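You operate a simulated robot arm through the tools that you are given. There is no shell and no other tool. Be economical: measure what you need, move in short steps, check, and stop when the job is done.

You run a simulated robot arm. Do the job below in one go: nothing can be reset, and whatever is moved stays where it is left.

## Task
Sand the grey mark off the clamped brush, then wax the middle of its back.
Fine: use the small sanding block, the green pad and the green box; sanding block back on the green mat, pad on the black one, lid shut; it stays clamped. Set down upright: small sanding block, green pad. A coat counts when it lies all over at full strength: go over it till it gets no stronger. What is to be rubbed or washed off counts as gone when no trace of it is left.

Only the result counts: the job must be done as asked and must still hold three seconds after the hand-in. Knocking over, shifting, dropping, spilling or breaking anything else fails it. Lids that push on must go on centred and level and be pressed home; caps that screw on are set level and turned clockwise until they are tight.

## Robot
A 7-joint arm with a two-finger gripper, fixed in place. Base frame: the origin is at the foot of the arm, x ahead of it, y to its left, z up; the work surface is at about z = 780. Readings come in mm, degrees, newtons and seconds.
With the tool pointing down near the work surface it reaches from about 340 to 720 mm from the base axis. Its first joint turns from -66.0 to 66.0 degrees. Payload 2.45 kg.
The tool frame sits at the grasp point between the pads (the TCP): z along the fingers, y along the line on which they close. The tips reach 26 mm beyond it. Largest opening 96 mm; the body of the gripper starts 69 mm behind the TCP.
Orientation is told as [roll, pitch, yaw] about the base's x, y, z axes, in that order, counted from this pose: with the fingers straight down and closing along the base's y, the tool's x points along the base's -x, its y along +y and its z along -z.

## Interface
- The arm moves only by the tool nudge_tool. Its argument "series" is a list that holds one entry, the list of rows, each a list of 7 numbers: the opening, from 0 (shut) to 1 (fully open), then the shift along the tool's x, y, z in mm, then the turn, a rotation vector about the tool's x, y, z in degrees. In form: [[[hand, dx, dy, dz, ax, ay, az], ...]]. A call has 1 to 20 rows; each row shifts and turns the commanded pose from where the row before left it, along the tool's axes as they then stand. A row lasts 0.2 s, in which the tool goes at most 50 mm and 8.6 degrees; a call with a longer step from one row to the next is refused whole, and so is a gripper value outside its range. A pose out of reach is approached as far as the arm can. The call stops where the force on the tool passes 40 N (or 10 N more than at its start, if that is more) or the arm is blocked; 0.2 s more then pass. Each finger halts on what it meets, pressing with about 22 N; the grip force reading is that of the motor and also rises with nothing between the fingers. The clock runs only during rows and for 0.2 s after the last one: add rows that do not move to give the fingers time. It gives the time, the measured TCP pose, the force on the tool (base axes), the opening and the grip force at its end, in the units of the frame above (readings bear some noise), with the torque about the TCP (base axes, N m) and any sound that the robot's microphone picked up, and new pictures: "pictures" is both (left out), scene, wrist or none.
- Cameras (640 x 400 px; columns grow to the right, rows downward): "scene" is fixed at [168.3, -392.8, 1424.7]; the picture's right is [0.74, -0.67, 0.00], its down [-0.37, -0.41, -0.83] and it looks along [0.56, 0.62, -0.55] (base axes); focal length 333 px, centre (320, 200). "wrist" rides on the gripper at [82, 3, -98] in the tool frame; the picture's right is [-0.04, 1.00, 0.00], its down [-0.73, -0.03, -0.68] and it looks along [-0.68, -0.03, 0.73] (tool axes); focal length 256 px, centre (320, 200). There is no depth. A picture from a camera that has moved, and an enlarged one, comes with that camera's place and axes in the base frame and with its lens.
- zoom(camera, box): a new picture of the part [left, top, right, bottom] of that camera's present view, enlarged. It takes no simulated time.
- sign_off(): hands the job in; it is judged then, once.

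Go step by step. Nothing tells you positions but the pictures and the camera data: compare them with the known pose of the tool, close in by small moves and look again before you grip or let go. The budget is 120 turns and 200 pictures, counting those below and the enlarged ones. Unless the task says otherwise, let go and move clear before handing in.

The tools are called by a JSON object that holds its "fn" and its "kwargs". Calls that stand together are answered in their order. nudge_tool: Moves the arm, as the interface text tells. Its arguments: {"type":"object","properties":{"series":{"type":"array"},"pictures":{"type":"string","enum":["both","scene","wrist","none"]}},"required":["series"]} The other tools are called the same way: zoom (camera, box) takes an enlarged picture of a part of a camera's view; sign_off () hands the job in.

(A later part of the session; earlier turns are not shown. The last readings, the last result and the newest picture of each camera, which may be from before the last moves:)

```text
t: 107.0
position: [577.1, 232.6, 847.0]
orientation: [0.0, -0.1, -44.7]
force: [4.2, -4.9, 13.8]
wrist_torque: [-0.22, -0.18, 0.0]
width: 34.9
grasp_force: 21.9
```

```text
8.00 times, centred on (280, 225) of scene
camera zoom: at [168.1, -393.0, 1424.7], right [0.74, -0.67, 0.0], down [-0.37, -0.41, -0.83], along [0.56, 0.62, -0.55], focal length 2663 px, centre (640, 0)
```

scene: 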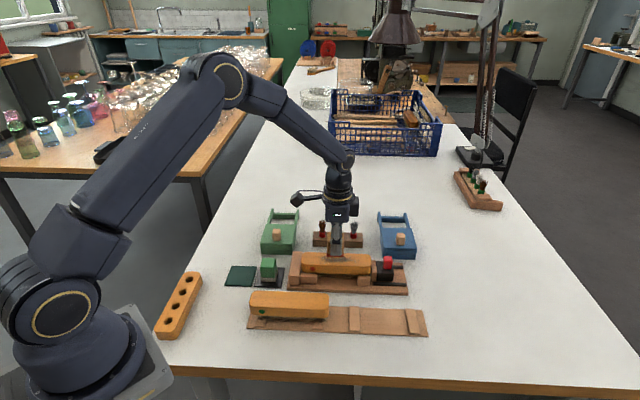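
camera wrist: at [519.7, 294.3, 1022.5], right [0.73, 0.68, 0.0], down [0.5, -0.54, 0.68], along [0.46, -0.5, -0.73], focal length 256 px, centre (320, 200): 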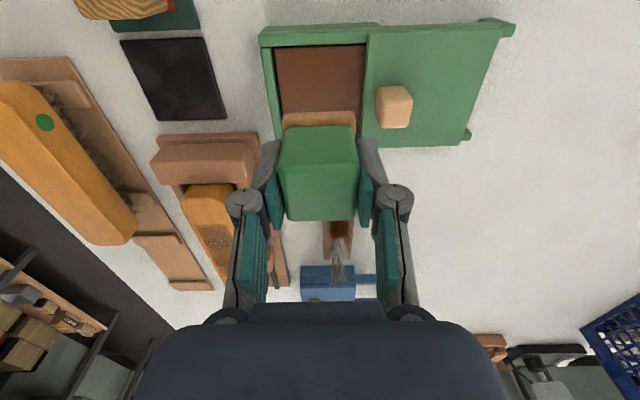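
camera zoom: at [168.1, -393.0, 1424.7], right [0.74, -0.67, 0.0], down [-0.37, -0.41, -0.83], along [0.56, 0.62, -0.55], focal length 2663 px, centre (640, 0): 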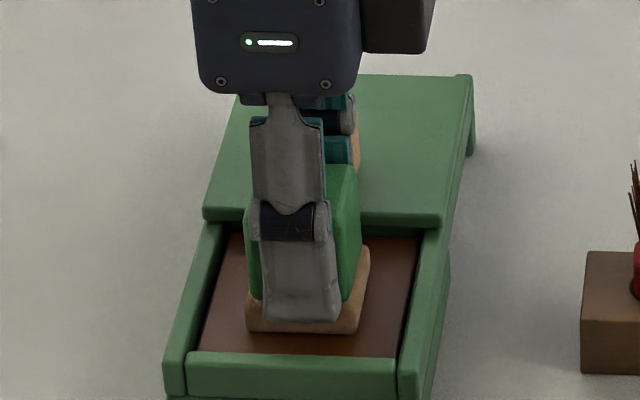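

Back to the brush, starting at its left part.

{"fn": "nudge_tool", "kwargs": {"series": [[[0, 0, 0, -3, 0, 0, 0], [0, 0, 0, -8, 0, 0, 0], [0, 0, 0, -15, 0, 0, 0], [0, 0, 0, -18, 0, 0, 0], [0, 0, 0, -18, 0, 0, 0], [0, 0, 0, -12, 0, 0, 0], [0, -6, -6, 0, 0, 0, 0], [0, -10, -10, 0, 0, 0, 0], [0, -14, -14, 0, 0, 0, 0], [0, -14, -14, 0, 0, 0, 0], [0, -14, -14, 0, 0, 0, 0], [0, -14, -14, 0, 0, 0, 0], [0, -14, -14, 0, 0, 0, 0], [0, -14, -14, 0, 0, 0, 0], [0, -12, -11, 0, 0, 0, 1], [0, -7, -6, 0, 0, 0, 0], [0, -4, -4, 0, 0, 0, 0], [0, 0, 0, 0, 0, 0, 0]]], "pictures": "wrist"}}

```text
t: 110.8
position: [577.9, 61.6, 921.6]
orientation: [0.0, 0.0, -45.8]
force: [-0.7, -0.1, -0.8]
wrist_torque: [0.0, 0.0, 0.0]
width: 35.0
grasp_force: 22.2
camera wrist: at [522.7, 122.3, 1018.5], right [0.74, 0.67, 0.0], down [0.49, -0.55, 0.68], along [0.45, -0.5, -0.73], focal length 256 px, centre (320, 200)
```

wrist: 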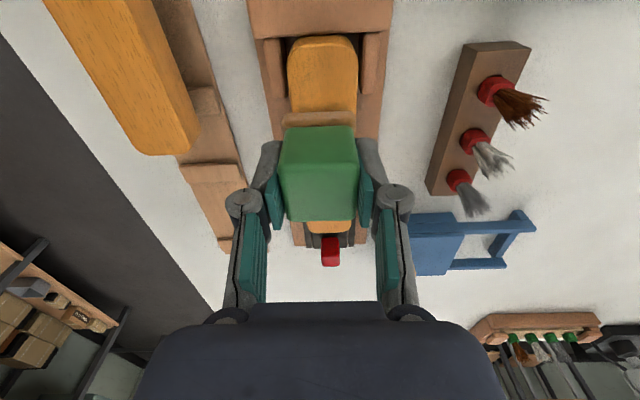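

{"fn": "nudge_tool", "kwargs": {"series": [[[0, 0, 1, 10, 0, 0, 0], [0, 0, 0, 14, 0, 0, 0], [0, 0, 0, 9, 0, 0, 0], [0, 0, 0, 4, 0, 0, 0], [0, 0, 0, 1, 0, 0, 0], [0, 0, 0, 0, 0, 0, 0]]], "pictures": "none"}}

{"fn": "nudge_tool", "kwargs": {"series": [[[0, 0, 0, 1, 0, 0, 0], [0, 0, 0, 0, 0, 0, 0]]], "pictures": "none"}}

```text
t: 112.2
position: [578.4, 61.6, 883.9]
orientation: [0.0, 0.0, -45.8]
force: [-3.6, 1.3, 11.2]
wrist_torque: [-0.06, 0.09, -0.03]
width: 35.1
grasp_force: 22.0
```

```text
t: 112.8
position: [579.0, 62.5, 882.5]
orientation: [0.1, -0.2, -45.7]
force: [-4.2, 0.8, 20.8]
wrist_torque: [-0.03, 0.13, 0.03]
width: 35.2
grasp_force: 22.1
```

Now rub: short back-and-forth on the left, then along the rest.

{"fn": "nudge_tool", "kwargs": {"series": [[[0, -6, 0, 0, 0, 0, 0], [0, -6, 0, 0, 0, 0, 0], [0, -6, 0, 0, 0, 0, 0], [0, -6, 0, 0, 0, 0, 0], [0, 6, 0, 0.2, 0, 0, 0], [0, 6, 0, 0, 0, 0, 0], [0, 6, 0, 0.2, 0, 0, 0], [0, 6, 0, 0, 0, 0, 0], [0, 4, 0, 0.2, 0, 0, 0], [0, -6, 0, 0, 0, 0, 0], [0, -8, 0, 0, 0, 0, 0], [0, -8, 0, 0, 0, 0, 0], [0, -8, 0, 0, 0, 0, 0], [0, -8, 0, 0, 0, 0, 0], [0, -8, 0, 0, 0, 0, 0], [0, -8, 0, 0, 0, 0, 0], [0, -8, 0, 0, 0, 0, 0], [0, -8, 0, 0, 0, 0, 0], [0, -6, 0, 0, 0, 0, 0], [0, -6, 0, 0, 0, 0, 0]]], "pictures": "none"}}

{"fn": "zoom", "kwargs": {"camera": "scene", "box": [290, 235, 390, 285]}}

```text
t: 117.0
position: [632.3, 6.6, 880.8]
orientation: [0.0, 0.0, -45.7]
force: [-5.5, 5.3, 21.4]
wrist_torque: [0.35, 0.34, -0.01]
width: 34.9
grasp_force: 21.7
```

```text
6.40 times, centred on (340, 260) of scene
camera zoom: at [167.7, -392.6, 1424.8], right [0.74, -0.67, 0.0], down [-0.37, -0.41, -0.83], along [0.56, 0.62, -0.55], focal length 2130 px, centre (192, -184)
```

zoom: 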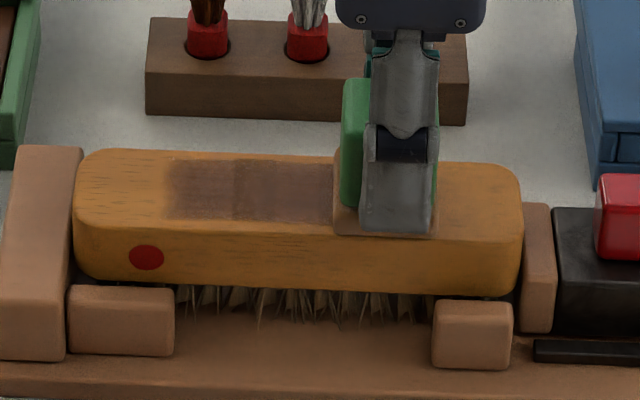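

{"fn": "nudge_tool", "kwargs": {"series": [[[0, 6, 0, -0.3, 0, 0, 0], [0, 8, 0, 0, 0, 0, 0], [0, 8, 0, 0, 0, 0, 0], [0, 8, 0, 0, 0, 0, 0], [0, 8, 0, 0, 0, 0, 0], [0, 8, 0, 0, 0, 0, 0], [0, 8, 0, 0.2, 0, 0, 0], [0, 8, 0, 0, 0, 0, 0], [0, 8, 0, 0.2, 0, 0, 0], [0, 8, 0, 0, 0, 0, 0], [0, 6, 0, 0.2, 0, 0, 0], [0, 0, 0, 0, 0, 0, 0], [0, -8, 0, 0, 0, 0, 0], [0, -8, 0, 0, 0, 0, 0], [0, -8, 0, 0, 0, 0, 0], [0, 8, 0, 0, 0, 0, 0], [0, 8, 0, 0.2, 0, 0, 0], [0, 8, 0, 0.2, 0, 0, 0], [0, 0, 0, 0, 0, 0, 0]]], "pictures": "none"}}

{"fn": "zoom", "kwargs": {"camera": "scene", "box": [290, 235, 390, 285]}}

```text
t: 121.0
position: [575.6, 64.6, 881.4]
orientation: [0.1, -0.2, -45.7]
force: [7.0, -10.6, 26.7]
wrist_torque: [-0.53, -0.33, -0.02]
width: 34.9
grasp_force: 21.8
```

```text
6.40 times, centred on (340, 260) of scene
camera zoom: at [167.9, -393.1, 1424.7], right [0.74, -0.67, 0.0], down [-0.37, -0.41, -0.83], along [0.56, 0.62, -0.55], focal length 2130 px, centre (192, -184)
```

zoom: 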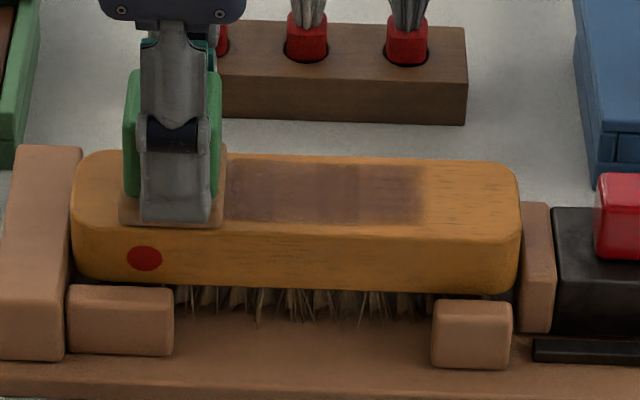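

I'll lift and step back to inspect the coat from both cameras.

{"fn": "nudge_tool", "kwargs": {"series": [[[0, 0, 0, -5, 0, 0, 0], [0, 0, 0, -10, 0, 0, 0], [0, 0, 0, -15, 0, 0, 0], [0, 0, 0, -15, 0, 0, 0], [0, 10, 0, -10, 0, 0, 0], [0, 18, 0, 0, 0, 0, 0], [0, 20, 0, 0, 0, 0, 0], [0, 20, 0, 0, 0, 0, 0], [0, 12, 0, 0, 0, 0, 0], [0, 5, 0, 0, 0, 0, 0], [0, 0, 0, 0, 0, 0, 0]]], "pictures": "wrist"}}

{"fn": "zoom", "kwargs": {"camera": "scene", "box": [300, 245, 380, 285]}}

{"fn": "zoom", "kwargs": {"camera": "wrist", "box": [270, 180, 380, 310]}}

```text
t: 123.4
position: [514.6, 127.1, 935.7]
orientation: [0.1, 0.1, -45.7]
force: [0.7, -0.2, -0.6]
wrist_torque: [0.02, -0.01, 0.01]
width: 35.1
grasp_force: 21.8
camera wrist: at [459.9, 188.2, 1033.0], right [0.74, 0.67, 0.0], down [0.49, -0.55, 0.68], along [0.45, -0.5, -0.73], focal length 256 px, centre (320, 200)
```

wrist: 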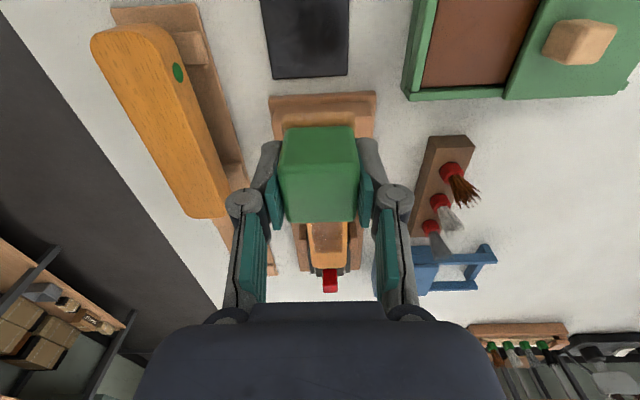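

```text
8.00 times, centred on (340, 265) of scene
camera zoom: at [168.3, -392.8, 1424.7], right [0.74, -0.67, 0.0], down [-0.37, -0.41, -0.83], along [0.56, 0.62, -0.55], focal length 2663 px, centre (160, -320)
```

zoom: 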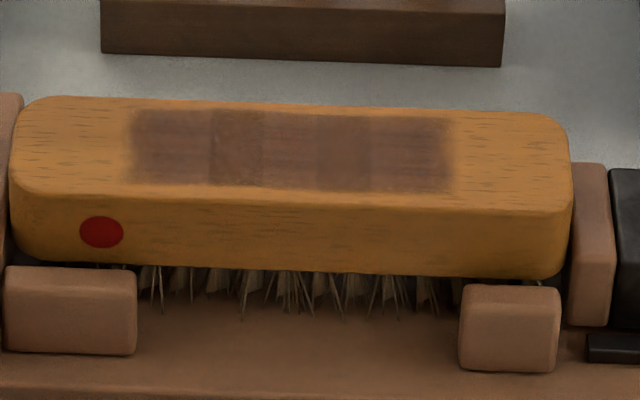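

```text
3.08 times, centred on (325, 245) of wrist
camera zoom: at [459.9, 188.2, 1033.0], right [0.74, 0.67, 0.0], down [0.49, -0.55, 0.68], along [0.45, -0.5, -0.73], focal length 788 px, centre (305, 62)
```

zoom: 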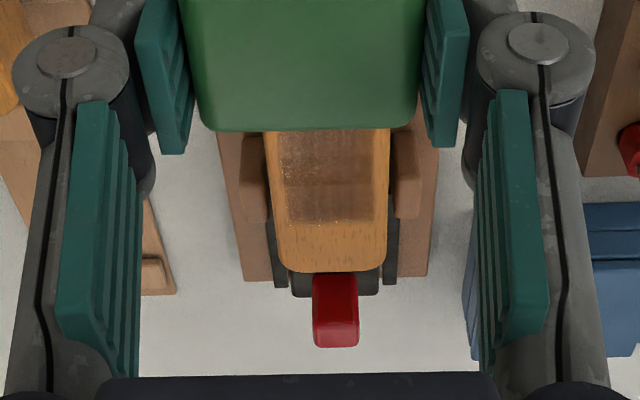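

The patch is still uneven. Recharge once more, then do slow, even passes.

{"fn": "nudge_tool", "kwargs": {"series": [[[0, 3, 8, 0, 0, 0, 0], [0, 5, 16, 0, 0, 0, 0], [0, 5, 18, 0, 0, 0, 0], [0, 5, 18, 0, 0, 0, 0], [0, 5, 18, 0, 0, 0, 0], [0, 5, 18, 0, 0, 0, 0], [0, 4, 14, 0, 0, 0, -1], [0, 1, 8, 0, 0, 0, 0], [0, 0, 0, 0, 0, 0, 0], [0, 0, 0, 15, 0, 0, 0], [0, 0, 0, 18, 0, 0, 0], [0, 0, 0, 18, 0, 0, 0], [0, 0, 0, 18, 0, 0, 0], [0, 0, 0, 12, 0, 0, 0], [0, 0, 0, 4, 0, 0, 0], [0, 0, 0, 0, 0, 0, 0]]], "pictures": "none"}}

{"fn": "zoom", "kwargs": {"camera": "scene", "box": [250, 200, 310, 250]}}

```text
t: 126.8
position: [575.2, 232.9, 849.4]
orientation: [0.0, -0.1, -44.6]
force: [-0.1, 0.0, -0.5]
wrist_torque: [-0.03, 0.0, 0.0]
width: 35.3
grasp_force: 22.6
```

```text
8.00 times, centred on (280, 225) of scene
camera zoom: at [168.3, -392.8, 1424.7], right [0.74, -0.67, 0.0], down [-0.37, -0.41, -0.83], along [0.56, 0.62, -0.55], focal length 2663 px, centre (640, 0)
```

zoom: 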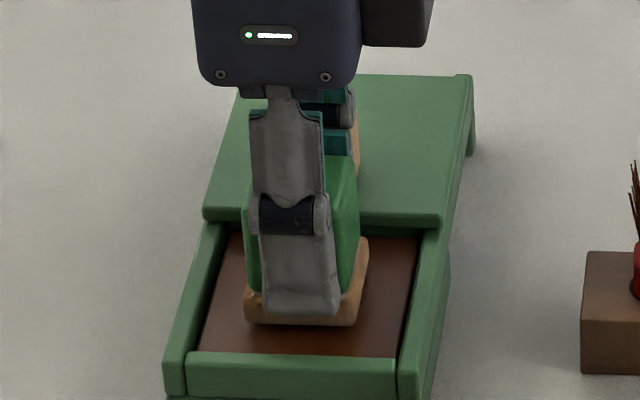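

{"fn": "nudge_tool", "kwargs": {"series": [[[0, 0, 0, 1.5, 0, 0, 0], [0, 0, 0, 1, 0, 0, 0], [0, 0, 0, 0, 0, 0, 0]]], "pictures": "none"}}

{"fn": "nudge_tool", "kwargs": {"series": [[[0, 0, 0, 1, 0, 0, 0], [0, 0, 0, 0, 0, 0, 0]]], "pictures": "none"}}

```text
t: 127.6
position: [576.2, 232.6, 848.6]
orientation: [0.0, 0.1, -44.6]
force: [0.7, -0.1, -0.7]
wrist_torque: [-0.01, 0.02, 0.01]
width: 35.1
grasp_force: 22.4
```

```text
t: 128.2
position: [576.6, 233.1, 846.5]
orientation: [-0.1, -0.1, -44.7]
force: [0.1, -0.2, -1.5]
wrist_torque: [-0.06, 0.0, 0.01]
width: 34.8
grasp_force: 21.8
```

{"fn": "nudge_tool", "kwargs": {"series": [[[0, 0, 0, 1, 0, 0, 0], [0, 0, 0, 0.5, 0, 0, 0], [0, 0, 0, 0, 0, 0, 0]]], "pictures": "none"}}

```text
t: 129.0
position: [577.0, 234.1, 846.6]
orientation: [0.0, 0.0, -44.7]
force: [-4.0, -2.2, 17.4]
wrist_torque: [-0.05, 0.28, 0.06]
width: 35.3
grasp_force: 22.1
```

In contact. Load it with a longer rub and lift.

{"fn": "nudge_tool", "kwargs": {"series": [[[0, 4, 0, -0.4, 0, 0, 0], [0, 4, 0, 0, 0, 0, 0], [0, -4, 0, 0, 0, 0, 0], [0, -4, 0, 0, 0, 0, 0], [0, -4, 0, 0, 0, 0, 0], [0, -4, 0, 0, 0, 0, 0], [0, 4, 0, 0, 0, 0, 0], [0, 4, 0, 0, 0, 0, 0], [0, 4, 0, 0, 0, 0, 0], [0, 4, 0, 0, 0, 0, 0], [0, -4, 0, 0, 0, 0, 0], [0, -4, 0, 0, 0, 0, 0], [0, 0, 0, -3, 0, 0, 0], [0, 0, 0, -8, 0, 0, 0], [0, 0, 0, -15, 0, 0, 0], [0, 0, 0, -18, 0, 0, 0], [0, 0, 0, -18, 0, 0, 0], [0, 0, 0, -14, 0, 0, 0], [0, 0, 0, 0, 0, 0, 0]]], "pictures": "none"}}

{"fn": "zoom", "kwargs": {"camera": "scene", "box": [240, 190, 320, 260]}}

```text
t: 133.0
position: [575.3, 233.1, 922.2]
orientation: [0.0, 0.0, -44.7]
force: [-0.2, -0.4, 0.6]
wrist_torque: [-0.02, -0.02, 0.01]
width: 34.9
grasp_force: 21.8
```

```text
5.71 times, centred on (280, 225) of scene
camera zoom: at [168.3, -392.8, 1424.7], right [0.74, -0.67, 0.0], down [-0.37, -0.41, -0.83], along [0.56, 0.62, -0.55], focal length 1902 px, centre (549, 57)
```

zoom: 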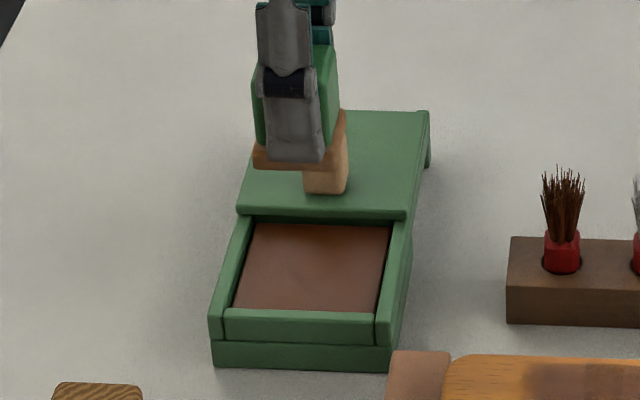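

{"fn": "nudge_tool", "kwargs": {"series": [[[0, -8, -5.5, 0, 0, 0, 0], [0, -14, -10, 0, 0, 0, 0], [0, -18, -13, 0, 0, 0, 0], [0, -18, -13, 0, 0, 0, 0], [0, -18, -13, 0, 0, 0, 0], [0, -18, -13, 0, 0, 0, 0], [0, -18, -13, 0, 0, 0, 0], [0, -18, -13, 0, 0, 0, 0], [0, -16, -12, 0, 0, 0, 0], [0, -10, -8, 0, 0, 0, 1], [0, -5, -4, 0, 0, 0, 0], [0, 0, 0, 0, 0, 0, 0], [0, 0, 0, 10, 0, 0, 0], [0, 0, 0, 14, 0, 0, 0], [0, 0, 0, 9, 0, 0, 0], [0, 0, 0, 4, 0, 0, 0], [0, 0, 0, 1.5, 0, 0, 0], [0, 0, 0, 0, 0, 0, 0]]], "pictures": "none"}}

{"fn": "nudge_tool", "kwargs": {"series": [[[0, 0, 0, 1, 0, 0, 0], [0, 0, 0, 0, 0, 0, 0]]], "pictures": "none"}}

```text
t: 136.8
position: [608.9, 37.2, 884.3]
orientation: [0.0, 0.0, -45.6]
force: [-0.1, 0.6, 0.5]
wrist_torque: [-0.02, 0.0, -0.01]
width: 35.1
grasp_force: 22.3
```

```text
t: 137.4
position: [609.5, 34.0, 882.4]
orientation: [0.0, 0.0, -45.7]
force: [-0.1, 0.4, -0.4]
wrist_torque: [0.0, 0.04, -0.02]
width: 35.1
grasp_force: 22.3
```

{"fn": "nudge_tool", "kwargs": {"series": [[[0, 0, 0, 1, 0, 0, 0], [0, 0, 0, 0, 0, 0, 0]]], "pictures": "none"}}

{"fn": "nudge_tool", "kwargs": {"series": [[[0, 0, 0, 0.8, 0, 0, 0], [0, 0, 0, 0, 0, 0, 0]]], "pictures": "none"}}

```text
t: 138.0
position: [608.9, 37.4, 883.0]
orientation: [0.1, -0.1, -45.7]
force: [-2.7, 0.0, 9.8]
wrist_torque: [-0.01, 0.13, 0.03]
width: 35.1
grasp_force: 21.7
```

```text
t: 138.6
position: [608.9, 37.6, 882.2]
orientation: [0.0, -0.1, -45.7]
force: [-4.1, 0.0, 23.7]
wrist_torque: [0.06, 0.28, 0.02]
width: 35.1
grasp_force: 21.7
```

Now slow passes: left half first.

{"fn": "nudge_tool", "kwargs": {"series": [[[0, 5, 0, 0, 0, 0, 0], [0, 5, 0, 0, 0, 0, 0], [0, 5, 0, 0, 0, 0, 0], [0, 5, 0, 0, 0, 0, 0], [0, 5, 0, 0, 0, 0, 0], [0, 5, 0, 0, 0, 0, 0], [0, 5, 0, 0.2, 0, 0, 0], [0, 5, 0, 0, 0, 0, 0], [0, 0, 0, 0, 0, 0, 0], [0, -5, 0, 0, 0, 0, 0], [0, -5, 0, 0, 0, 0, 0], [0, -5, 0, 0, 0, 0, 0], [0, -5, 0, 0, 0, 0, 0], [0, -5, 0, 0, 0, 0, 0], [0, -5, 0, 0, 0, 0, 0], [0, -5, 0, 0, 0, 0, 0], [0, -5, 0, 0, 0, 0, 0], [0, 0, 0, 0, 0, 0, 0]]], "pictures": "none"}}

{"fn": "nudge_tool", "kwargs": {"series": [[[0, -5, 0, 0.2, 0, 0, 0], [0, -5, 0, 0, 0, 0, 0], [0, -5, 0, 0, 0, 0, 0], [0, -5, 0, 0, 0, 0, 0], [0, -5, 0, 0, 0, 0, 0], [0, -5, 0, 0, 0, 0, 0], [0, -5, 0, 0.2, 0, 0, 0], [0, -5, 0, 0, 0, 0, 0], [0, 0, 0, 0, 0, 0, 0], [0, 5, 0, 0, 0, 0, 0], [0, 5, 0, 0, 0, 0, 0], [0, 5, 0, 0, 0, 0, 0], [0, 5, 0, 0, 0, 0, 0], [0, 5, 0, 0, 0, 0, 0], [0, 5, 0, 0, 0, 0, 0], [0, 5, 0, 0, 0, 0, 0], [0, 5, 0, 0, 0, 0, 0], [0, 0, 0, 0, 0, 0, 0]]], "pictures": "none"}}

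{"fn": "zoom", "kwargs": {"camera": "scene", "box": [300, 245, 380, 285]}}

```text
t: 140.9
position: [582.2, 64.0, 882.6]
orientation: [0.0, 0.4, -45.5]
force: [-1.5, 0.0, 8.4]
wrist_torque: [-0.1, -0.05, -0.01]
width: 35.0
grasp_force: 22.3
stopped in row 11: the force on the tool passed its limit at 43 N (the readings are from after the stop); the commanded pose is now the measured one
```

```text
t: 144.7
position: [583.2, 64.2, 881.0]
orientation: [0.1, 0.4, -45.5]
force: [7.2, -5.7, 25.9]
wrist_torque: [-0.47, -0.47, 0.04]
width: 35.0
grasp_force: 22.2
```

```text
8.00 times, centred on (340, 265) of scene
camera zoom: at [168.0, -393.0, 1424.7], right [0.74, -0.67, 0.0], down [-0.37, -0.41, -0.83], along [0.56, 0.62, -0.55], focal length 2663 px, centre (160, -320)
```

zoom: 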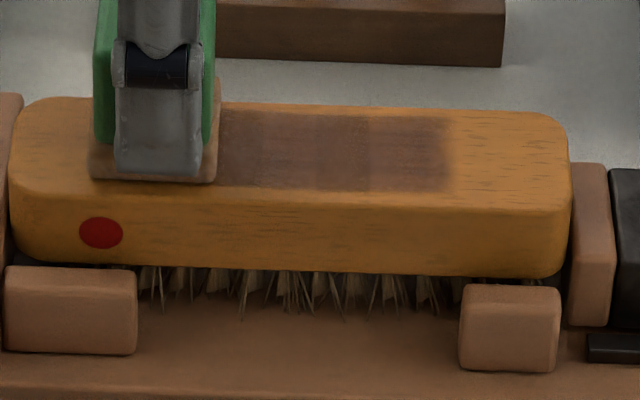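

Too firm there; ease off 1 mm and stroke along to the right end.

{"fn": "nudge_tool", "kwargs": {"series": [[[0, -4, 0, -1.0, 0, 0, 0], [0, -6, 0, 0, 0, 0, 0], [0, -6, 0, 0, 0, 0, 0], [0, -6, 0, 0, 0, 0, 0], [0, -6, 0, 0, 0, 0, 0], [0, -6, 0, 0, 0, 0, 0], [0, -6, 0, 0, 0, 0, 0], [0, -6, 0, 0, 0, 0, 0], [0, -6, 0, 0, 0, 0, 0], [0, -6, 0, 0, 0, 0, 0], [0, -6, 0, 0, 0, 0, 0], [0, -6, 0, 0, 0, 0, 0], [0, -6, 0, 0, 0, 0, 0], [0, 0, 0, 0, 0, 0, 0]]], "pictures": "none"}}

{"fn": "zoom", "kwargs": {"camera": "scene", "box": [300, 245, 380, 285]}}

```text
t: 147.7
position: [635.5, 11.4, 881.6]
orientation: [-0.1, 0.5, -45.5]
force: [-5.2, 5.8, 22.4]
wrist_torque: [0.29, 0.28, -0.01]
width: 35.0
grasp_force: 22.0
```

```text
8.00 times, centred on (340, 265) of scene
camera zoom: at [167.7, -392.7, 1424.8], right [0.74, -0.67, 0.0], down [-0.37, -0.41, -0.83], along [0.56, 0.62, -0.55], focal length 2663 px, centre (160, -320)
```

zoom: 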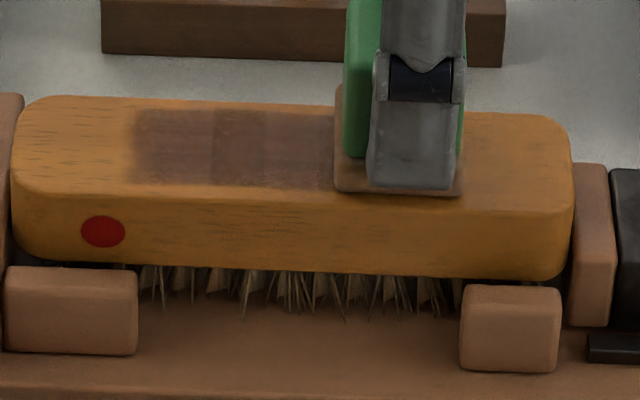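

Good, the left is evening out. Continue passes at this pressure.

{"fn": "nudge_tool", "kwargs": {"series": [[[0, 5, -2, -0.3, 0, 0, 0], [0, 5, 0, 0, 0, 0, 0], [0, 5, 0, 0, 0, 0, 0], [0, 5, 0, 0, 0, 0, 0], [0, -5, 0, 0, 0, 0, 0], [0, -5, 0, 0, 0, 0, 0], [0, -5, 0, 0, 0, 0, 0], [0, -5, 0, 0, 0, 0, 0], [0, 5, 0, 0, 0, 0, 0], [0, 5, 0, 0, 0, 0, 0], [0, 5, 0, 0, 0, 0, 0], [0, 5, 0, 0, 0, 0, 0], [0, 0, 0, 0, 0, 0, 0]]], "pictures": "none"}}

{"fn": "nudge_tool", "kwargs": {"series": [[[0, 6, 0, 0, 0, 0, 0], [0, 6, 0, 0, 0, 0, 0], [0, 6, 0, 0, 0, 0, 0], [0, 6, 0, 0, 0, 0, 0], [0, 6, 0, 0, 0, 0, 0], [0, 6, 0, 0, 0, 0, 0], [0, 6, 0, 0, 0, 0, 0], [0, 6, 0, 0, 0, 0, 0], [0, 6, 0, 0, 0, 0, 0], [0, 6, 0, 0, 0, 0, 0], [0, 4, 0, 0, 0, 0, 0], [0, 0, 0, 0, 0, 0, 0]]], "pictures": "none"}}

{"fn": "zoom", "kwargs": {"camera": "scene", "box": [300, 245, 380, 285]}}

```text
t: 150.5
position: [620.3, 23.5, 882.1]
orientation: [-0.1, 0.4, -45.6]
force: [4.3, -6.4, 16.1]
wrist_torque: [-0.31, -0.25, 0.04]
width: 35.0
grasp_force: 22.2
```

```text
t: 153.1
position: [576.0, 68.3, 880.9]
orientation: [-0.1, 0.5, -45.4]
force: [1.8, -2.1, 6.5]
wrist_torque: [-0.16, -0.22, -0.04]
width: 35.1
grasp_force: 21.7
```

```text
8.00 times, centred on (340, 265) of scene
camera zoom: at [168.2, -392.9, 1424.7], right [0.74, -0.67, 0.0], down [-0.37, -0.41, -0.83], along [0.56, 0.62, -0.55], focal length 2663 px, centre (160, -320)
```

zoom: 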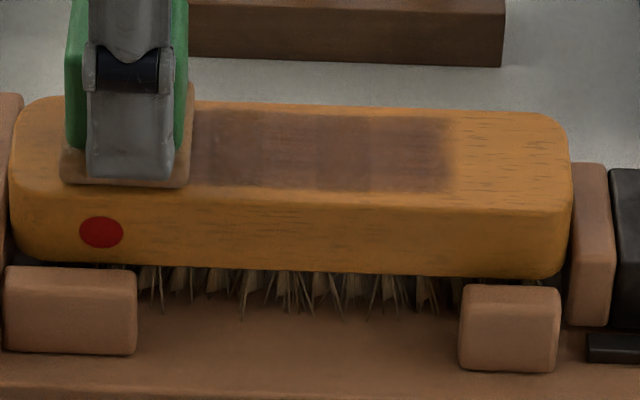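

Much more even; the middle band is slightly lighter. More passes.

{"fn": "nudge_tool", "kwargs": {"series": [[[0, -5, 0, 0.6, 0, 0, 0], [0, -5, 0, 0, 0, 0, 0], [0, -5, 0, 0, 0, 0, 0], [0, -5, 0, 0, 0, 0, 0], [0, 5, 0, 0, 0, 0, 0], [0, 5, 0, 0, 0, 0, 0], [0, 5, 0, 0, 0, 0, 0], [0, -5, 0, 0, 0, 0, 0], [0, -5, 0, -0.2, 0, 0, 0], [0, -5, 0, 0, 0, 0, 0], [0, -5, 0, 0, 0, 0, 0], [0, -5, 0, 0, 0, 0, 0], [0, -5, 0, 0, 0, 0, 0], [0, -5, 0, 0, 0, 0, 0], [0, -5, 0, 0, 0, 0, 0], [0, 0, 0, 0, 0, 0, 0]]], "pictures": "none"}}

{"fn": "nudge_tool", "kwargs": {"series": [[[0, 5, 0, 0, 0, 0, 0], [0, 5, 0, 0, 0, 0, 0], [0, 5, 0, 0, 0, 0, 0], [0, 5, 0, 0, 0, 0, 0], [0, -5, 0, 0, 0, 0, 0], [0, -5, 0, 0, 0, 0, 0], [0, -5, 0, 0, 0, 0, 0], [0, -5, 0, 0, 0, 0, 0], [0, -5, 0, 0, 0, 0, 0], [0, -5, 0, 0, 0, 0, 0], [0, -5, 0, 0, 0, 0, 0], [0, -5, 0, 0, 0, 0, 0], [0, -5, 0, 0, 0, 0, 0], [0, -5, 0, 0, 0, 0, 0], [0, -4, 0, 0, 0, 0, 0], [0, 0, 0, 0, 0, 0, 0]]], "pictures": "none"}}

{"fn": "zoom", "kwargs": {"camera": "scene", "box": [300, 245, 380, 285]}}

```text
t: 156.5
position: [607.2, 37.3, 882.1]
orientation: [0.0, 0.5, -45.4]
force: [-5.5, 5.0, 17.7]
wrist_torque: [0.23, 0.2, -0.03]
width: 35.1
grasp_force: 22.1
```

```text
t: 159.9
position: [630.6, 12.3, 881.7]
orientation: [0.0, 0.5, -45.5]
force: [-9.2, 7.5, 27.8]
wrist_torque: [0.37, 0.4, 0.02]
width: 35.2
grasp_force: 22.0
```

```text
8.00 times, centred on (340, 265) of scene
camera zoom: at [167.5, -392.6, 1424.9], right [0.74, -0.67, 0.0], down [-0.37, -0.41, -0.83], along [0.56, 0.62, -0.55], focal length 2663 px, centre (160, -320)
```

zoom: 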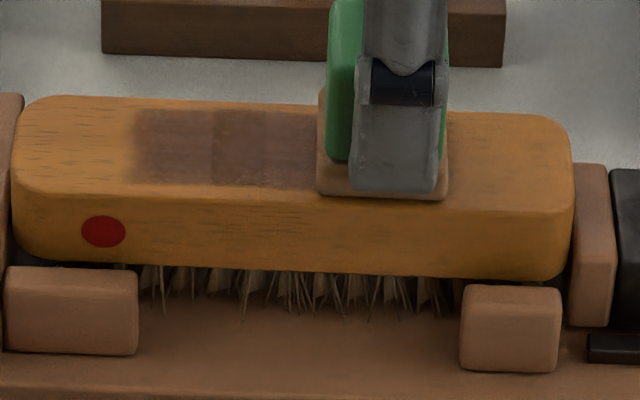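

Shading seems to depend on the hand's position. I'll lift to the same inspection spot as before and compare.

{"fn": "nudge_tool", "kwargs": {"series": [[[0, 0, 0, -5, 0, 0, 0], [0, 0, 0, -10, 0, 0, 0], [0, 0, 0, -15, 0, 0, 0], [0, 0, 0, -15, 0, 0, 0], [0, 10, 0, -9, 0, 0, 0], [0, 18, 0, 0, 0, 0, 0], [0, 20, 0, 0, 0, 0, 0], [0, 20, 0, 0, 0, 0, 0], [0, 20, 0, 0, 0, 0, 0], [0, 20, 0, 0, 0, 0, 0], [0, 20, 0, 0, 0, 0, 0], [0, 18, 0, 0, 0, 0, 0], [0, 12, 0, 0, 0, 0, 0], [0, 5, 0, 0, 0, 0, 0], [0, 0, 0, 0, 0, 0, 0]]], "pictures": "none"}}

{"fn": "zoom", "kwargs": {"camera": "scene", "box": [300, 245, 380, 285]}}

```text
t: 163.1
position: [516.6, 129.2, 937.3]
orientation: [-0.1, 0.6, -45.6]
force: [-0.4, 0.2, 0.5]
wrist_torque: [0.0, 0.0, -0.01]
width: 35.0
grasp_force: 21.6
```

```text
8.00 times, centred on (340, 265) of scene
camera zoom: at [168.3, -392.8, 1424.7], right [0.74, -0.67, 0.0], down [-0.37, -0.41, -0.83], along [0.56, 0.62, -0.55], focal length 2663 px, centre (160, -320)
```

zoom: 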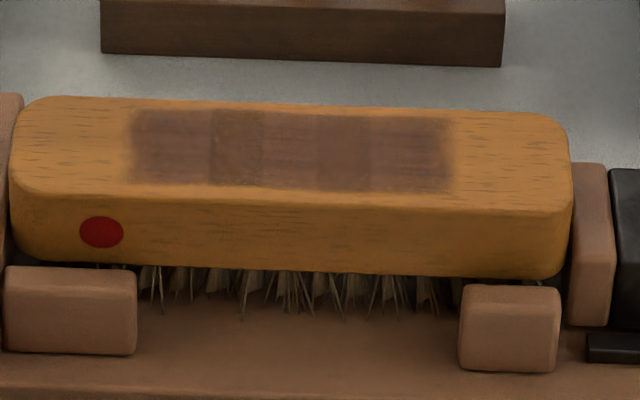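

The coat looks identical to before the extra rubbing, so it seems saturated where reached. To be sure the edges across the width are covered, I'll do passes offset 7 mm to each side.

{"fn": "nudge_tool", "kwargs": {"series": [[[0, -8, 1, 0, 0, 0, 0], [0, -14, 1, 0, 0, 0, 0], [0, -18, 1, 0, 0, 0, 0], [0, -18, 1, 0, 0, 0, 0], [0, -15, 1, 0, 0, 0, 0], [0, -8, 1, 0, 0, 0, 0], [0, -4, 0.5, 0, 0, 0, 0], [0, 0, 0, 0, 0, 0, 0], [0, 0, 0, 12, 0, 0, 0], [0, 0, 0, 16, 0, 0, 0], [0, 0, 0, 14, 0, 0, 0], [0, 0, 0, 8, 0, 0, 0], [0, 0, 0, 3, 0, 0, 0], [0, 0, 0, 0, 0, 0, 0]]], "pictures": "wrist"}}

{"fn": "nudge_tool", "kwargs": {"series": [[[0, 0, 0, 1, 0, 0, 0], [0, 0, 0, 0, 0, 0, 0]]], "pictures": "none"}}

```text
t: 166.1
position: [581.0, 72.4, 882.4]
orientation: [-0.1, 0.4, -45.5]
force: [-0.3, 0.9, -0.8]
wrist_torque: [0.03, -0.03, 0.02]
width: 35.0
grasp_force: 21.8
camera wrist: at [526.4, 133.0, 981.1], right [0.74, 0.67, 0.0], down [0.5, -0.55, 0.67], along [0.45, -0.5, -0.74], focal length 256 px, centre (320, 200)
```

wrist: 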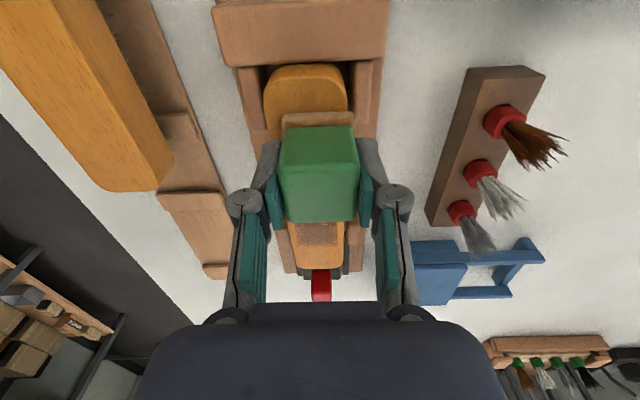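

```text
t: 166.7
position: [581.2, 73.9, 883.1]
orientation: [0.0, 0.4, -45.5]
force: [-2.3, -0.2, 8.3]
wrist_torque: [-0.08, 0.0, -0.03]
width: 35.2
grasp_force: 22.1
```

Contact. Sweep right on this side, then back on the other.

{"fn": "nudge_tool", "kwargs": {"series": [[[0, -5, 0, 0.3, 0, 0, 0], [0, -7, 0, 0, 0, 0, 0], [0, -7, 0, 0, 0, 0, 0], [0, -7, 0, 0, 0, 0, 0], [0, -7, 0, 0, 0, 0, 0], [0, -7, 0, 0, 0, 0, 0], [0, -7, 0, 0, 0, 0, 0], [0, -7, 0, 0, 0, 0, 0], [0, -7, 0, 0, 0, 0, 0], [0, -7, 0, 0, 0, 0, 0], [0, -7, 0, 0, 0, 0, 0], [0, -5, 0, 0, 0, 0, 0], [0, 0, -5, 0, 0, 0, 0], [0, 0, -5, 0, 0, 0, 0], [0, 0, -4, 0, 0, 0, 0], [0, 0, 0, 0, 0, 0, 0]]], "pictures": "none"}}

{"fn": "nudge_tool", "kwargs": {"series": [[[0, 5, 0, 0, 0, 0, 0], [0, 7, 0, 0, 0, 0, 0], [0, 7, 0, 0, 0, 0, 0], [0, 7, 0, 0, 0, 0, 0], [0, 7, 0, 0, 0, 0, 0], [0, 7, 0, 0, 0, 0, 0], [0, 7, 0, 0, 0, 0, 0], [0, 7, 0, 0, 0, 0, 0], [0, 7, 0, 0, 0, 0, 0], [0, 7, 0, 0, 0, 0, 0], [0, 7, 0, 0, 0, 0, 0], [0, 5, 0, 0, 0, 0, 0], [0, 0, 0, 0, 0, 0, 0]]], "pictures": "none"}}

{"fn": "zoom", "kwargs": {"camera": "scene", "box": [300, 245, 380, 285]}}

```text
t: 170.1
position: [628.2, 5.4, 881.7]
orientation: [0.0, 0.3, -45.4]
force: [9.5, 3.6, 20.1]
wrist_torque: [0.19, -0.37, 0.05]
width: 35.1
grasp_force: 22.1
```

```text
t: 172.9
position: [571.1, 62.0, 880.9]
orientation: [0.0, 0.5, -45.6]
force: [5.7, -6.1, 23.5]
wrist_torque: [-0.44, -0.5, -0.01]
width: 34.8
grasp_force: 21.8
```

```text
8.00 times, centred on (340, 265) of scene
camera zoom: at [168.0, -393.0, 1424.7], right [0.74, -0.67, 0.0], down [-0.37, -0.41, -0.83], along [0.56, 0.62, -0.55], focal length 2663 px, centre (160, -320)
```

zoom: 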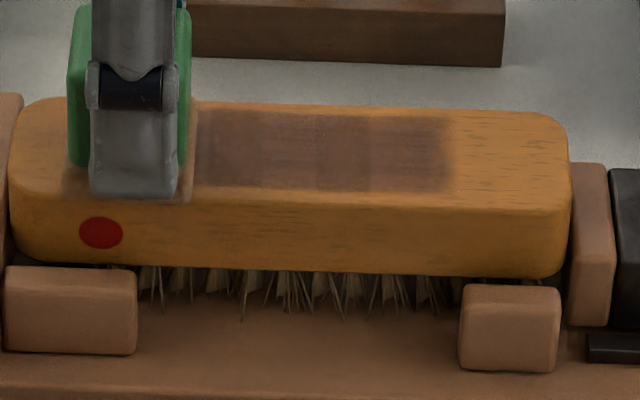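

The coat is a fixed patch, fully covered and no longer changing. Now put the pad back on the black mat.

{"fn": "nudge_tool", "kwargs": {"series": [[[0, 0, 0, -5, 0, 0, 0], [0, 0, 0, -12, 0, 0, 0], [0, 0, 0, -16, 0, 0, 0], [0, 0, 0, -16, 0, 0, 0], [0, 0, 0, -8, -0.36, -0.35, 0], [0, 8, 0, 0, 0, 0, 0], [0, 15, -1, 0, 0, 0, 0], [0, 18, -1, 0, 0, 0, 0], [0, 18, -1, 0, 0, 0, 0], [0, 18, -1, 0, 0, 0, 0], [0, 18, 0, 0, 0, 0, 0], [0, 15, 0, 0, 0, 0, 0], [0, 10, 0, 0, 0, 0, 0], [0, 4.4, 0, 0, 0, 0, 0], [0, 0, 0, 0, 0, 0, 0], [0, 0, 0, 15, 0, 0, 0], [0, 0, 0, 20, 0, 0, 0], [0, 0, 0, 20, 0, 0, 0], [0, 0, 0, 15, 0, 0, 0], [0, 0, 0, 0, 0, 0, 0]]], "pictures": "wrist"}}

{"fn": "zoom", "kwargs": {"camera": "scene", "box": [220, 220, 300, 290]}}

{"fn": "zoom", "kwargs": {"camera": "scene", "box": [300, 245, 380, 285]}}

```text
t: 177.1
position: [481.3, 149.1, 868.5]
orientation: [0.3, 0.2, -45.4]
force: [0.0, -0.9, -0.5]
wrist_torque: [0.02, 0.01, -0.01]
width: 35.1
grasp_force: 22.5
camera wrist: at [426.1, 209.1, 965.9], right [0.74, 0.67, 0.01], down [0.49, -0.55, 0.68], along [0.46, -0.5, -0.74], focal length 256 px, centre (320, 200)
```

wrist: 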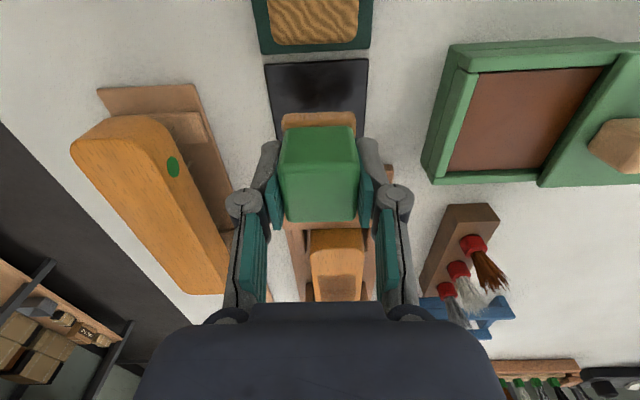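

```text
5.71 times, centred on (260, 255) of scene
camera zoom: at [168.3, -392.8, 1424.7], right [0.74, -0.67, 0.0], down [-0.37, -0.41, -0.83], along [0.56, 0.62, -0.55], focal length 1902 px, centre (663, -114)
```

zoom: 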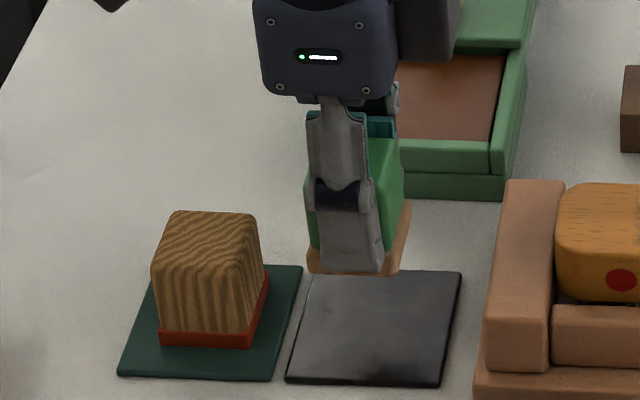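

```text
8.00 times, centred on (340, 265) of scene
camera zoom: at [168.3, -392.8, 1424.7], right [0.74, -0.67, 0.0], down [-0.37, -0.41, -0.83], along [0.56, 0.62, -0.55], focal length 2663 px, centre (160, -320)
```

zoom: 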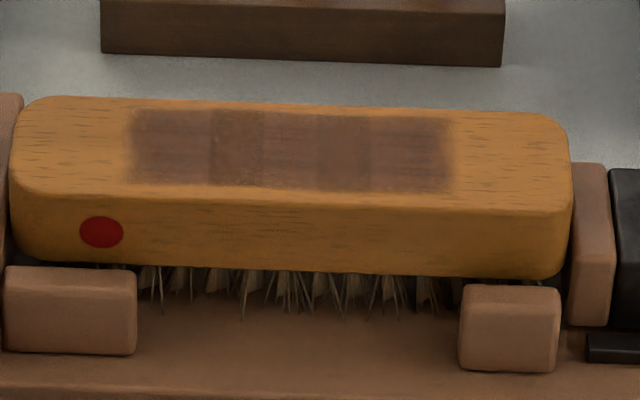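

The coat is unchanged. Lower the pad on the mat.

{"fn": "nudge_tool", "kwargs": {"series": [[[0, -3, 0, 10, 0, 0, 0], [0, 0, 0, 14, 0, 0, 0], [0, 0, 0, 12, 0, 0, 0], [0, 0, 0, 6, 0, 0, 0], [0, 0, 0, 3, 0, 0, 0], [0, 0, 0, 0, 0, 0, 0]]], "pictures": "none"}}

{"fn": "zoom", "kwargs": {"camera": "scene", "box": [220, 240, 300, 290]}}

```text
t: 178.5
position: [483.4, 148.2, 824.0]
orientation: [0.3, 0.2, -45.6]
force: [0.4, 0.1, -0.1]
wrist_torque: [0.02, 0.04, -0.03]
width: 35.2
grasp_force: 21.8
```

```text
8.00 times, centred on (260, 265) of scene
camera zoom: at [168.3, -392.8, 1424.7], right [0.74, -0.67, 0.0], down [-0.37, -0.41, -0.83], along [0.56, 0.62, -0.55], focal length 2663 px, centre (800, -320)
```

zoom: 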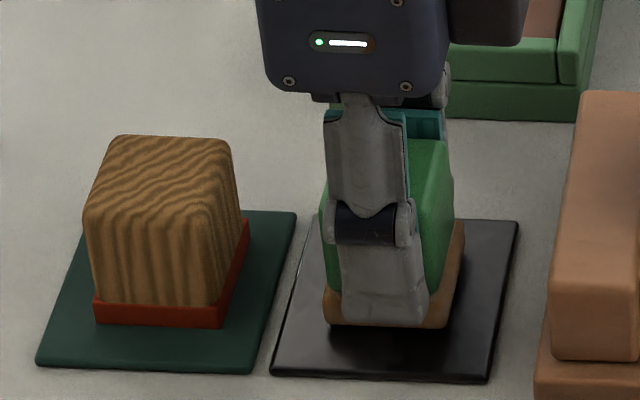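

{"fn": "nudge_tool", "kwargs": {"series": [[[0, 0, 0, 1.5, 0, 0, 0], [0, 0, 0, 1, 0, 0, 0], [0, 0, 0, 0, 0, 0, 0]]], "pictures": "none"}}

{"fn": "nudge_tool", "kwargs": {"series": [[[0, 0, 0, 0.7, 0, 0, 0], [0, 0, 0, 0, 0, 0, 0]]], "pictures": "none"}}

```text
t: 179.3
position: [484.1, 146.2, 822.0]
orientation: [0.3, 0.2, -45.4]
force: [-2.9, -1.5, 10.3]
wrist_torque: [-0.09, 0.23, 0.0]
width: 35.3
grasp_force: 22.5
```

```text
t: 179.9
position: [481.7, 147.3, 820.6]
orientation: [0.5, 0.1, -45.4]
force: [-4.7, -1.2, 24.4]
wrist_torque: [-0.06, 0.38, 0.0]
width: 35.1
grasp_force: 22.2
```

The pad rests on the mat. Release tension, open, rise, and inspect.

{"fn": "nudge_tool", "kwargs": {"series": [[[0, 0, 0, -1.2, 0, 0, 0], [0, 0, 0, 0, 0, 0, 0], [0.4, 0, 0, 0, 0, 0, 0], [0.6, 0, 0, 0, 0, 0, 0], [0.8, 0, 0, 0, 0, 0, 0], [0.8, 0, 0, 0, 0, 0, 0], [0.8, 0, 0, -12, 0, 0, 0], [0.8, 0, 0, -30, 0, 0, 0], [0.8, 0, 0, -40, 0, 0, 0], [0.8, 0, 0, -15, 0, 0, 0], [0.8, 0, 0, 0, 0, 0, 0]]], "pictures": "none"}}

{"fn": "zoom", "kwargs": {"camera": "scene", "box": [220, 240, 300, 290]}}

```text
t: 182.3
position: [484.3, 146.4, 919.0]
orientation: [0.4, 0.2, -45.6]
force: [0.4, 0.2, 0.5]
wrist_torque: [-0.02, 0.0, -0.02]
width: 76.7
grasp_force: 0.0
```

```text
8.00 times, centred on (260, 265) of scene
camera zoom: at [168.3, -392.8, 1424.7], right [0.74, -0.67, 0.0], down [-0.37, -0.41, -0.83], along [0.56, 0.62, -0.55], focal length 2663 px, centre (800, -320)
```

zoom: 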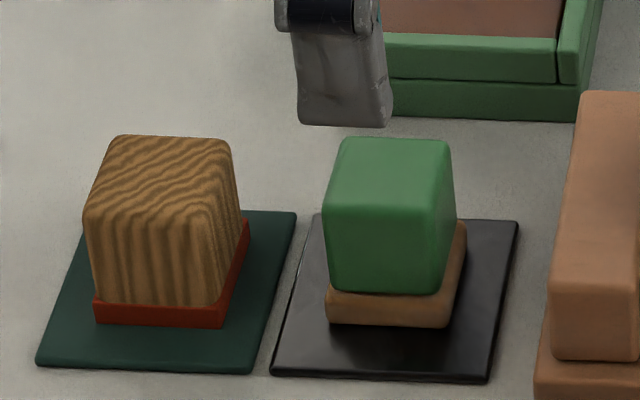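

Pad is upright on its mat. Now go to the lid knob at (615,272).

{"fn": "nudge_tool", "kwargs": {"series": [[[0.7, 0, 20, 0, 0.4, -0.2, -1], [0.6, 0, 32, 0, 0, 0, 0], [0.5, 0, 36, 0, 0, 0, 0], [0.5, 0, 36, 0, 0, 0, 0], [0.5, 0, 32, 0, 0, 0, 0], [0.5, -2, 20, 0, 0, 0, 0], [0.5, 0, 5, 0, 0, 0, 0], [0.5, 0, 0, 20, 0, 0, 0], [0.5, 0, 0, 20, 0, 0, 0], [0.5, 0, 0, 0, 0, 0, 0]]], "pictures": "wrist"}}

```text
t: 184.5
position: [611.9, 274.1, 878.1]
orientation: [-0.1, 0.0, -44.4]
force: [-0.4, -0.6, -0.1]
wrist_torque: [0.0, 0.0, 0.0]
width: 47.9
grasp_force: 0.0
camera wrist: at [555.6, 333.8, 975.8], right [0.73, 0.68, 0.0], down [0.5, -0.53, 0.68], along [0.46, -0.5, -0.73], focal length 256 px, centre (320, 200)
```

wrist: 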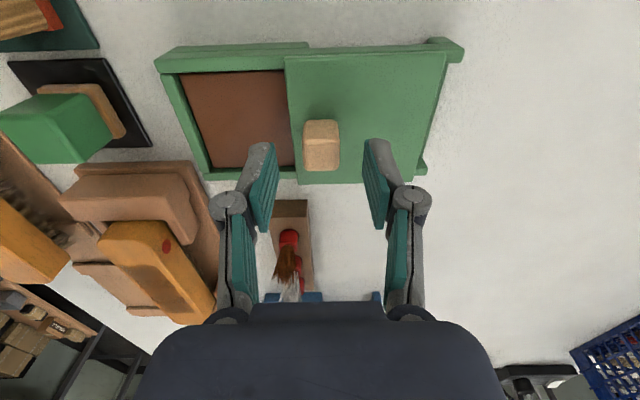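

Shift 3.5 mm, descend and grip the knob.

{"fn": "nudge_tool", "kwargs": {"series": [[[0.5, -3.5, 0.5, 10, 0, 0, 0], [0.5, 0, 0, 10, 0, 0, 0], [0.5, 0, 0, 4, 0, 0, 0], [0.5, 0, 0, 0, 0, 0, 0], [0, 0, 0, 0, 0, 0, 0], [0, 0, 0, 0, 0, 0, 0], [0, 0, 0, 0, 0, 0, 0], [0, 0, 0, 0, 0, 0, 0], [0, 0, 0, 0, 0, 0, 0]]], "pictures": "wrist"}}

```text
t: 186.5
position: [615.4, 271.8, 854.4]
orientation: [-0.2, 0.0, -44.7]
force: [0.7, -1.1, -1.4]
wrist_torque: [0.0, -0.04, -0.46]
width: 21.1
grasp_force: 44.9
camera wrist: at [558.5, 331.6, 951.8], right [0.73, 0.68, 0.0], down [0.5, -0.53, 0.68], along [0.46, -0.5, -0.73], focal length 256 px, centre (320, 200)
```

wrist: 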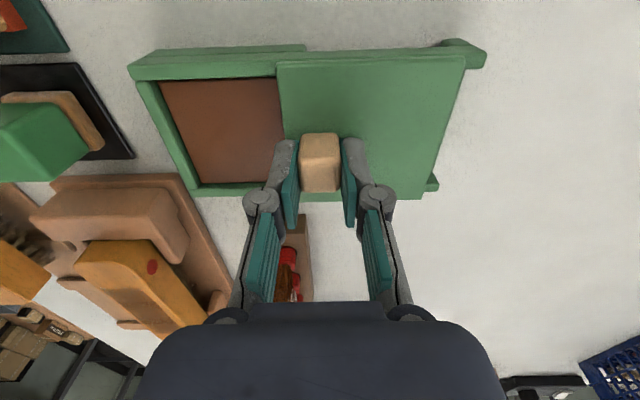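

Gripped. Slide the lid shut.

{"fn": "nudge_tool", "kwargs": {"series": [[[0, 0, -4, 0, 0, 0, 0.4], [0, 0, -8, 0, 0, 0, 0], [0, 0, -8, 0, 0, 0, 0], [0, 0, -8, 0, 0, 0, 0], [0, 0, -8, 0, 0, 0, 0], [0, 0, -8, 0, 0, 0, 0], [0, 0, -8, 0, 0, 0, 0], [0, 0, -8, 0, 0, 0, 0], [0, 0, -8, 0, 0, 0, 0], [0, 0, -4, 0, 0, 0, 0], [0, 0, 0, 0, 0, 0, 0]]], "pictures": "none"}}

{"fn": "zoom", "kwargs": {"camera": "scene", "box": [240, 200, 320, 260]}}

```text
t: 188.9
position: [562.2, 221.0, 853.8]
orientation: [-0.2, 0.0, -44.9]
force: [-1.8, 0.5, -11.9]
wrist_torque: [0.17, 0.16, -0.08]
width: 21.4
grasp_force: 44.6
```

```text
6.67 times, centred on (280, 230) of scene
camera zoom: at [168.4, -392.7, 1424.7], right [0.74, -0.67, 0.0], down [-0.37, -0.41, -0.83], along [0.56, 0.62, -0.55], focal length 2219 px, centre (587, 0)
```

zoom: 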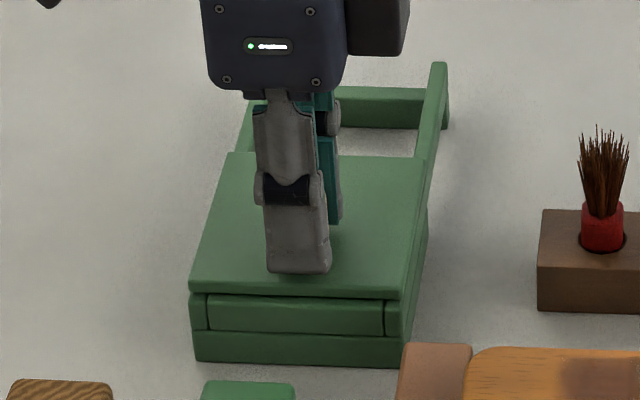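

A few mm remain; finish gently, easing 0.5 mm down.

{"fn": "nudge_tool", "kwargs": {"series": [[[0, 0, -1.5, 0.5, 0, 0, 0], [0, 0, -1.5, 0, 0, 0, 0], [0, 0, -1, 0, 0, 0, 0], [0, 0, 0, 0, 0, 0, 0]]], "pictures": "none"}}

{"fn": "zoom", "kwargs": {"camera": "scene", "box": [240, 200, 320, 260]}}

```text
t: 189.9
position: [560.5, 218.1, 855.0]
orientation: [-0.1, 0.0, -44.8]
force: [-2.6, 3.2, -2.8]
wrist_torque: [0.12, 0.02, 0.0]
width: 21.4
grasp_force: 44.8
```

```text
6.67 times, centred on (280, 230) of scene
camera zoom: at [168.3, -392.7, 1424.8], right [0.74, -0.67, 0.0], down [-0.37, -0.41, -0.83], along [0.56, 0.62, -0.55], focal length 2219 px, centre (587, 0)
```

zoom: 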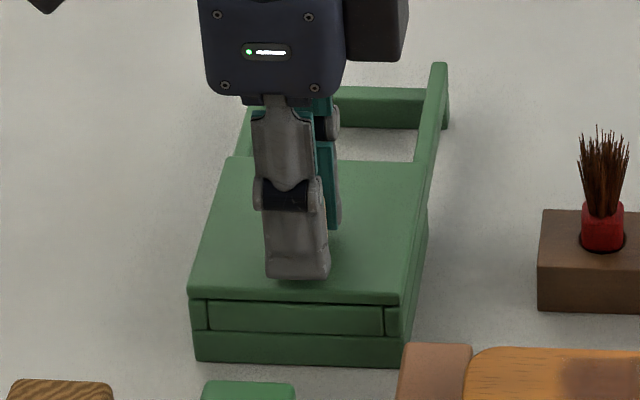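

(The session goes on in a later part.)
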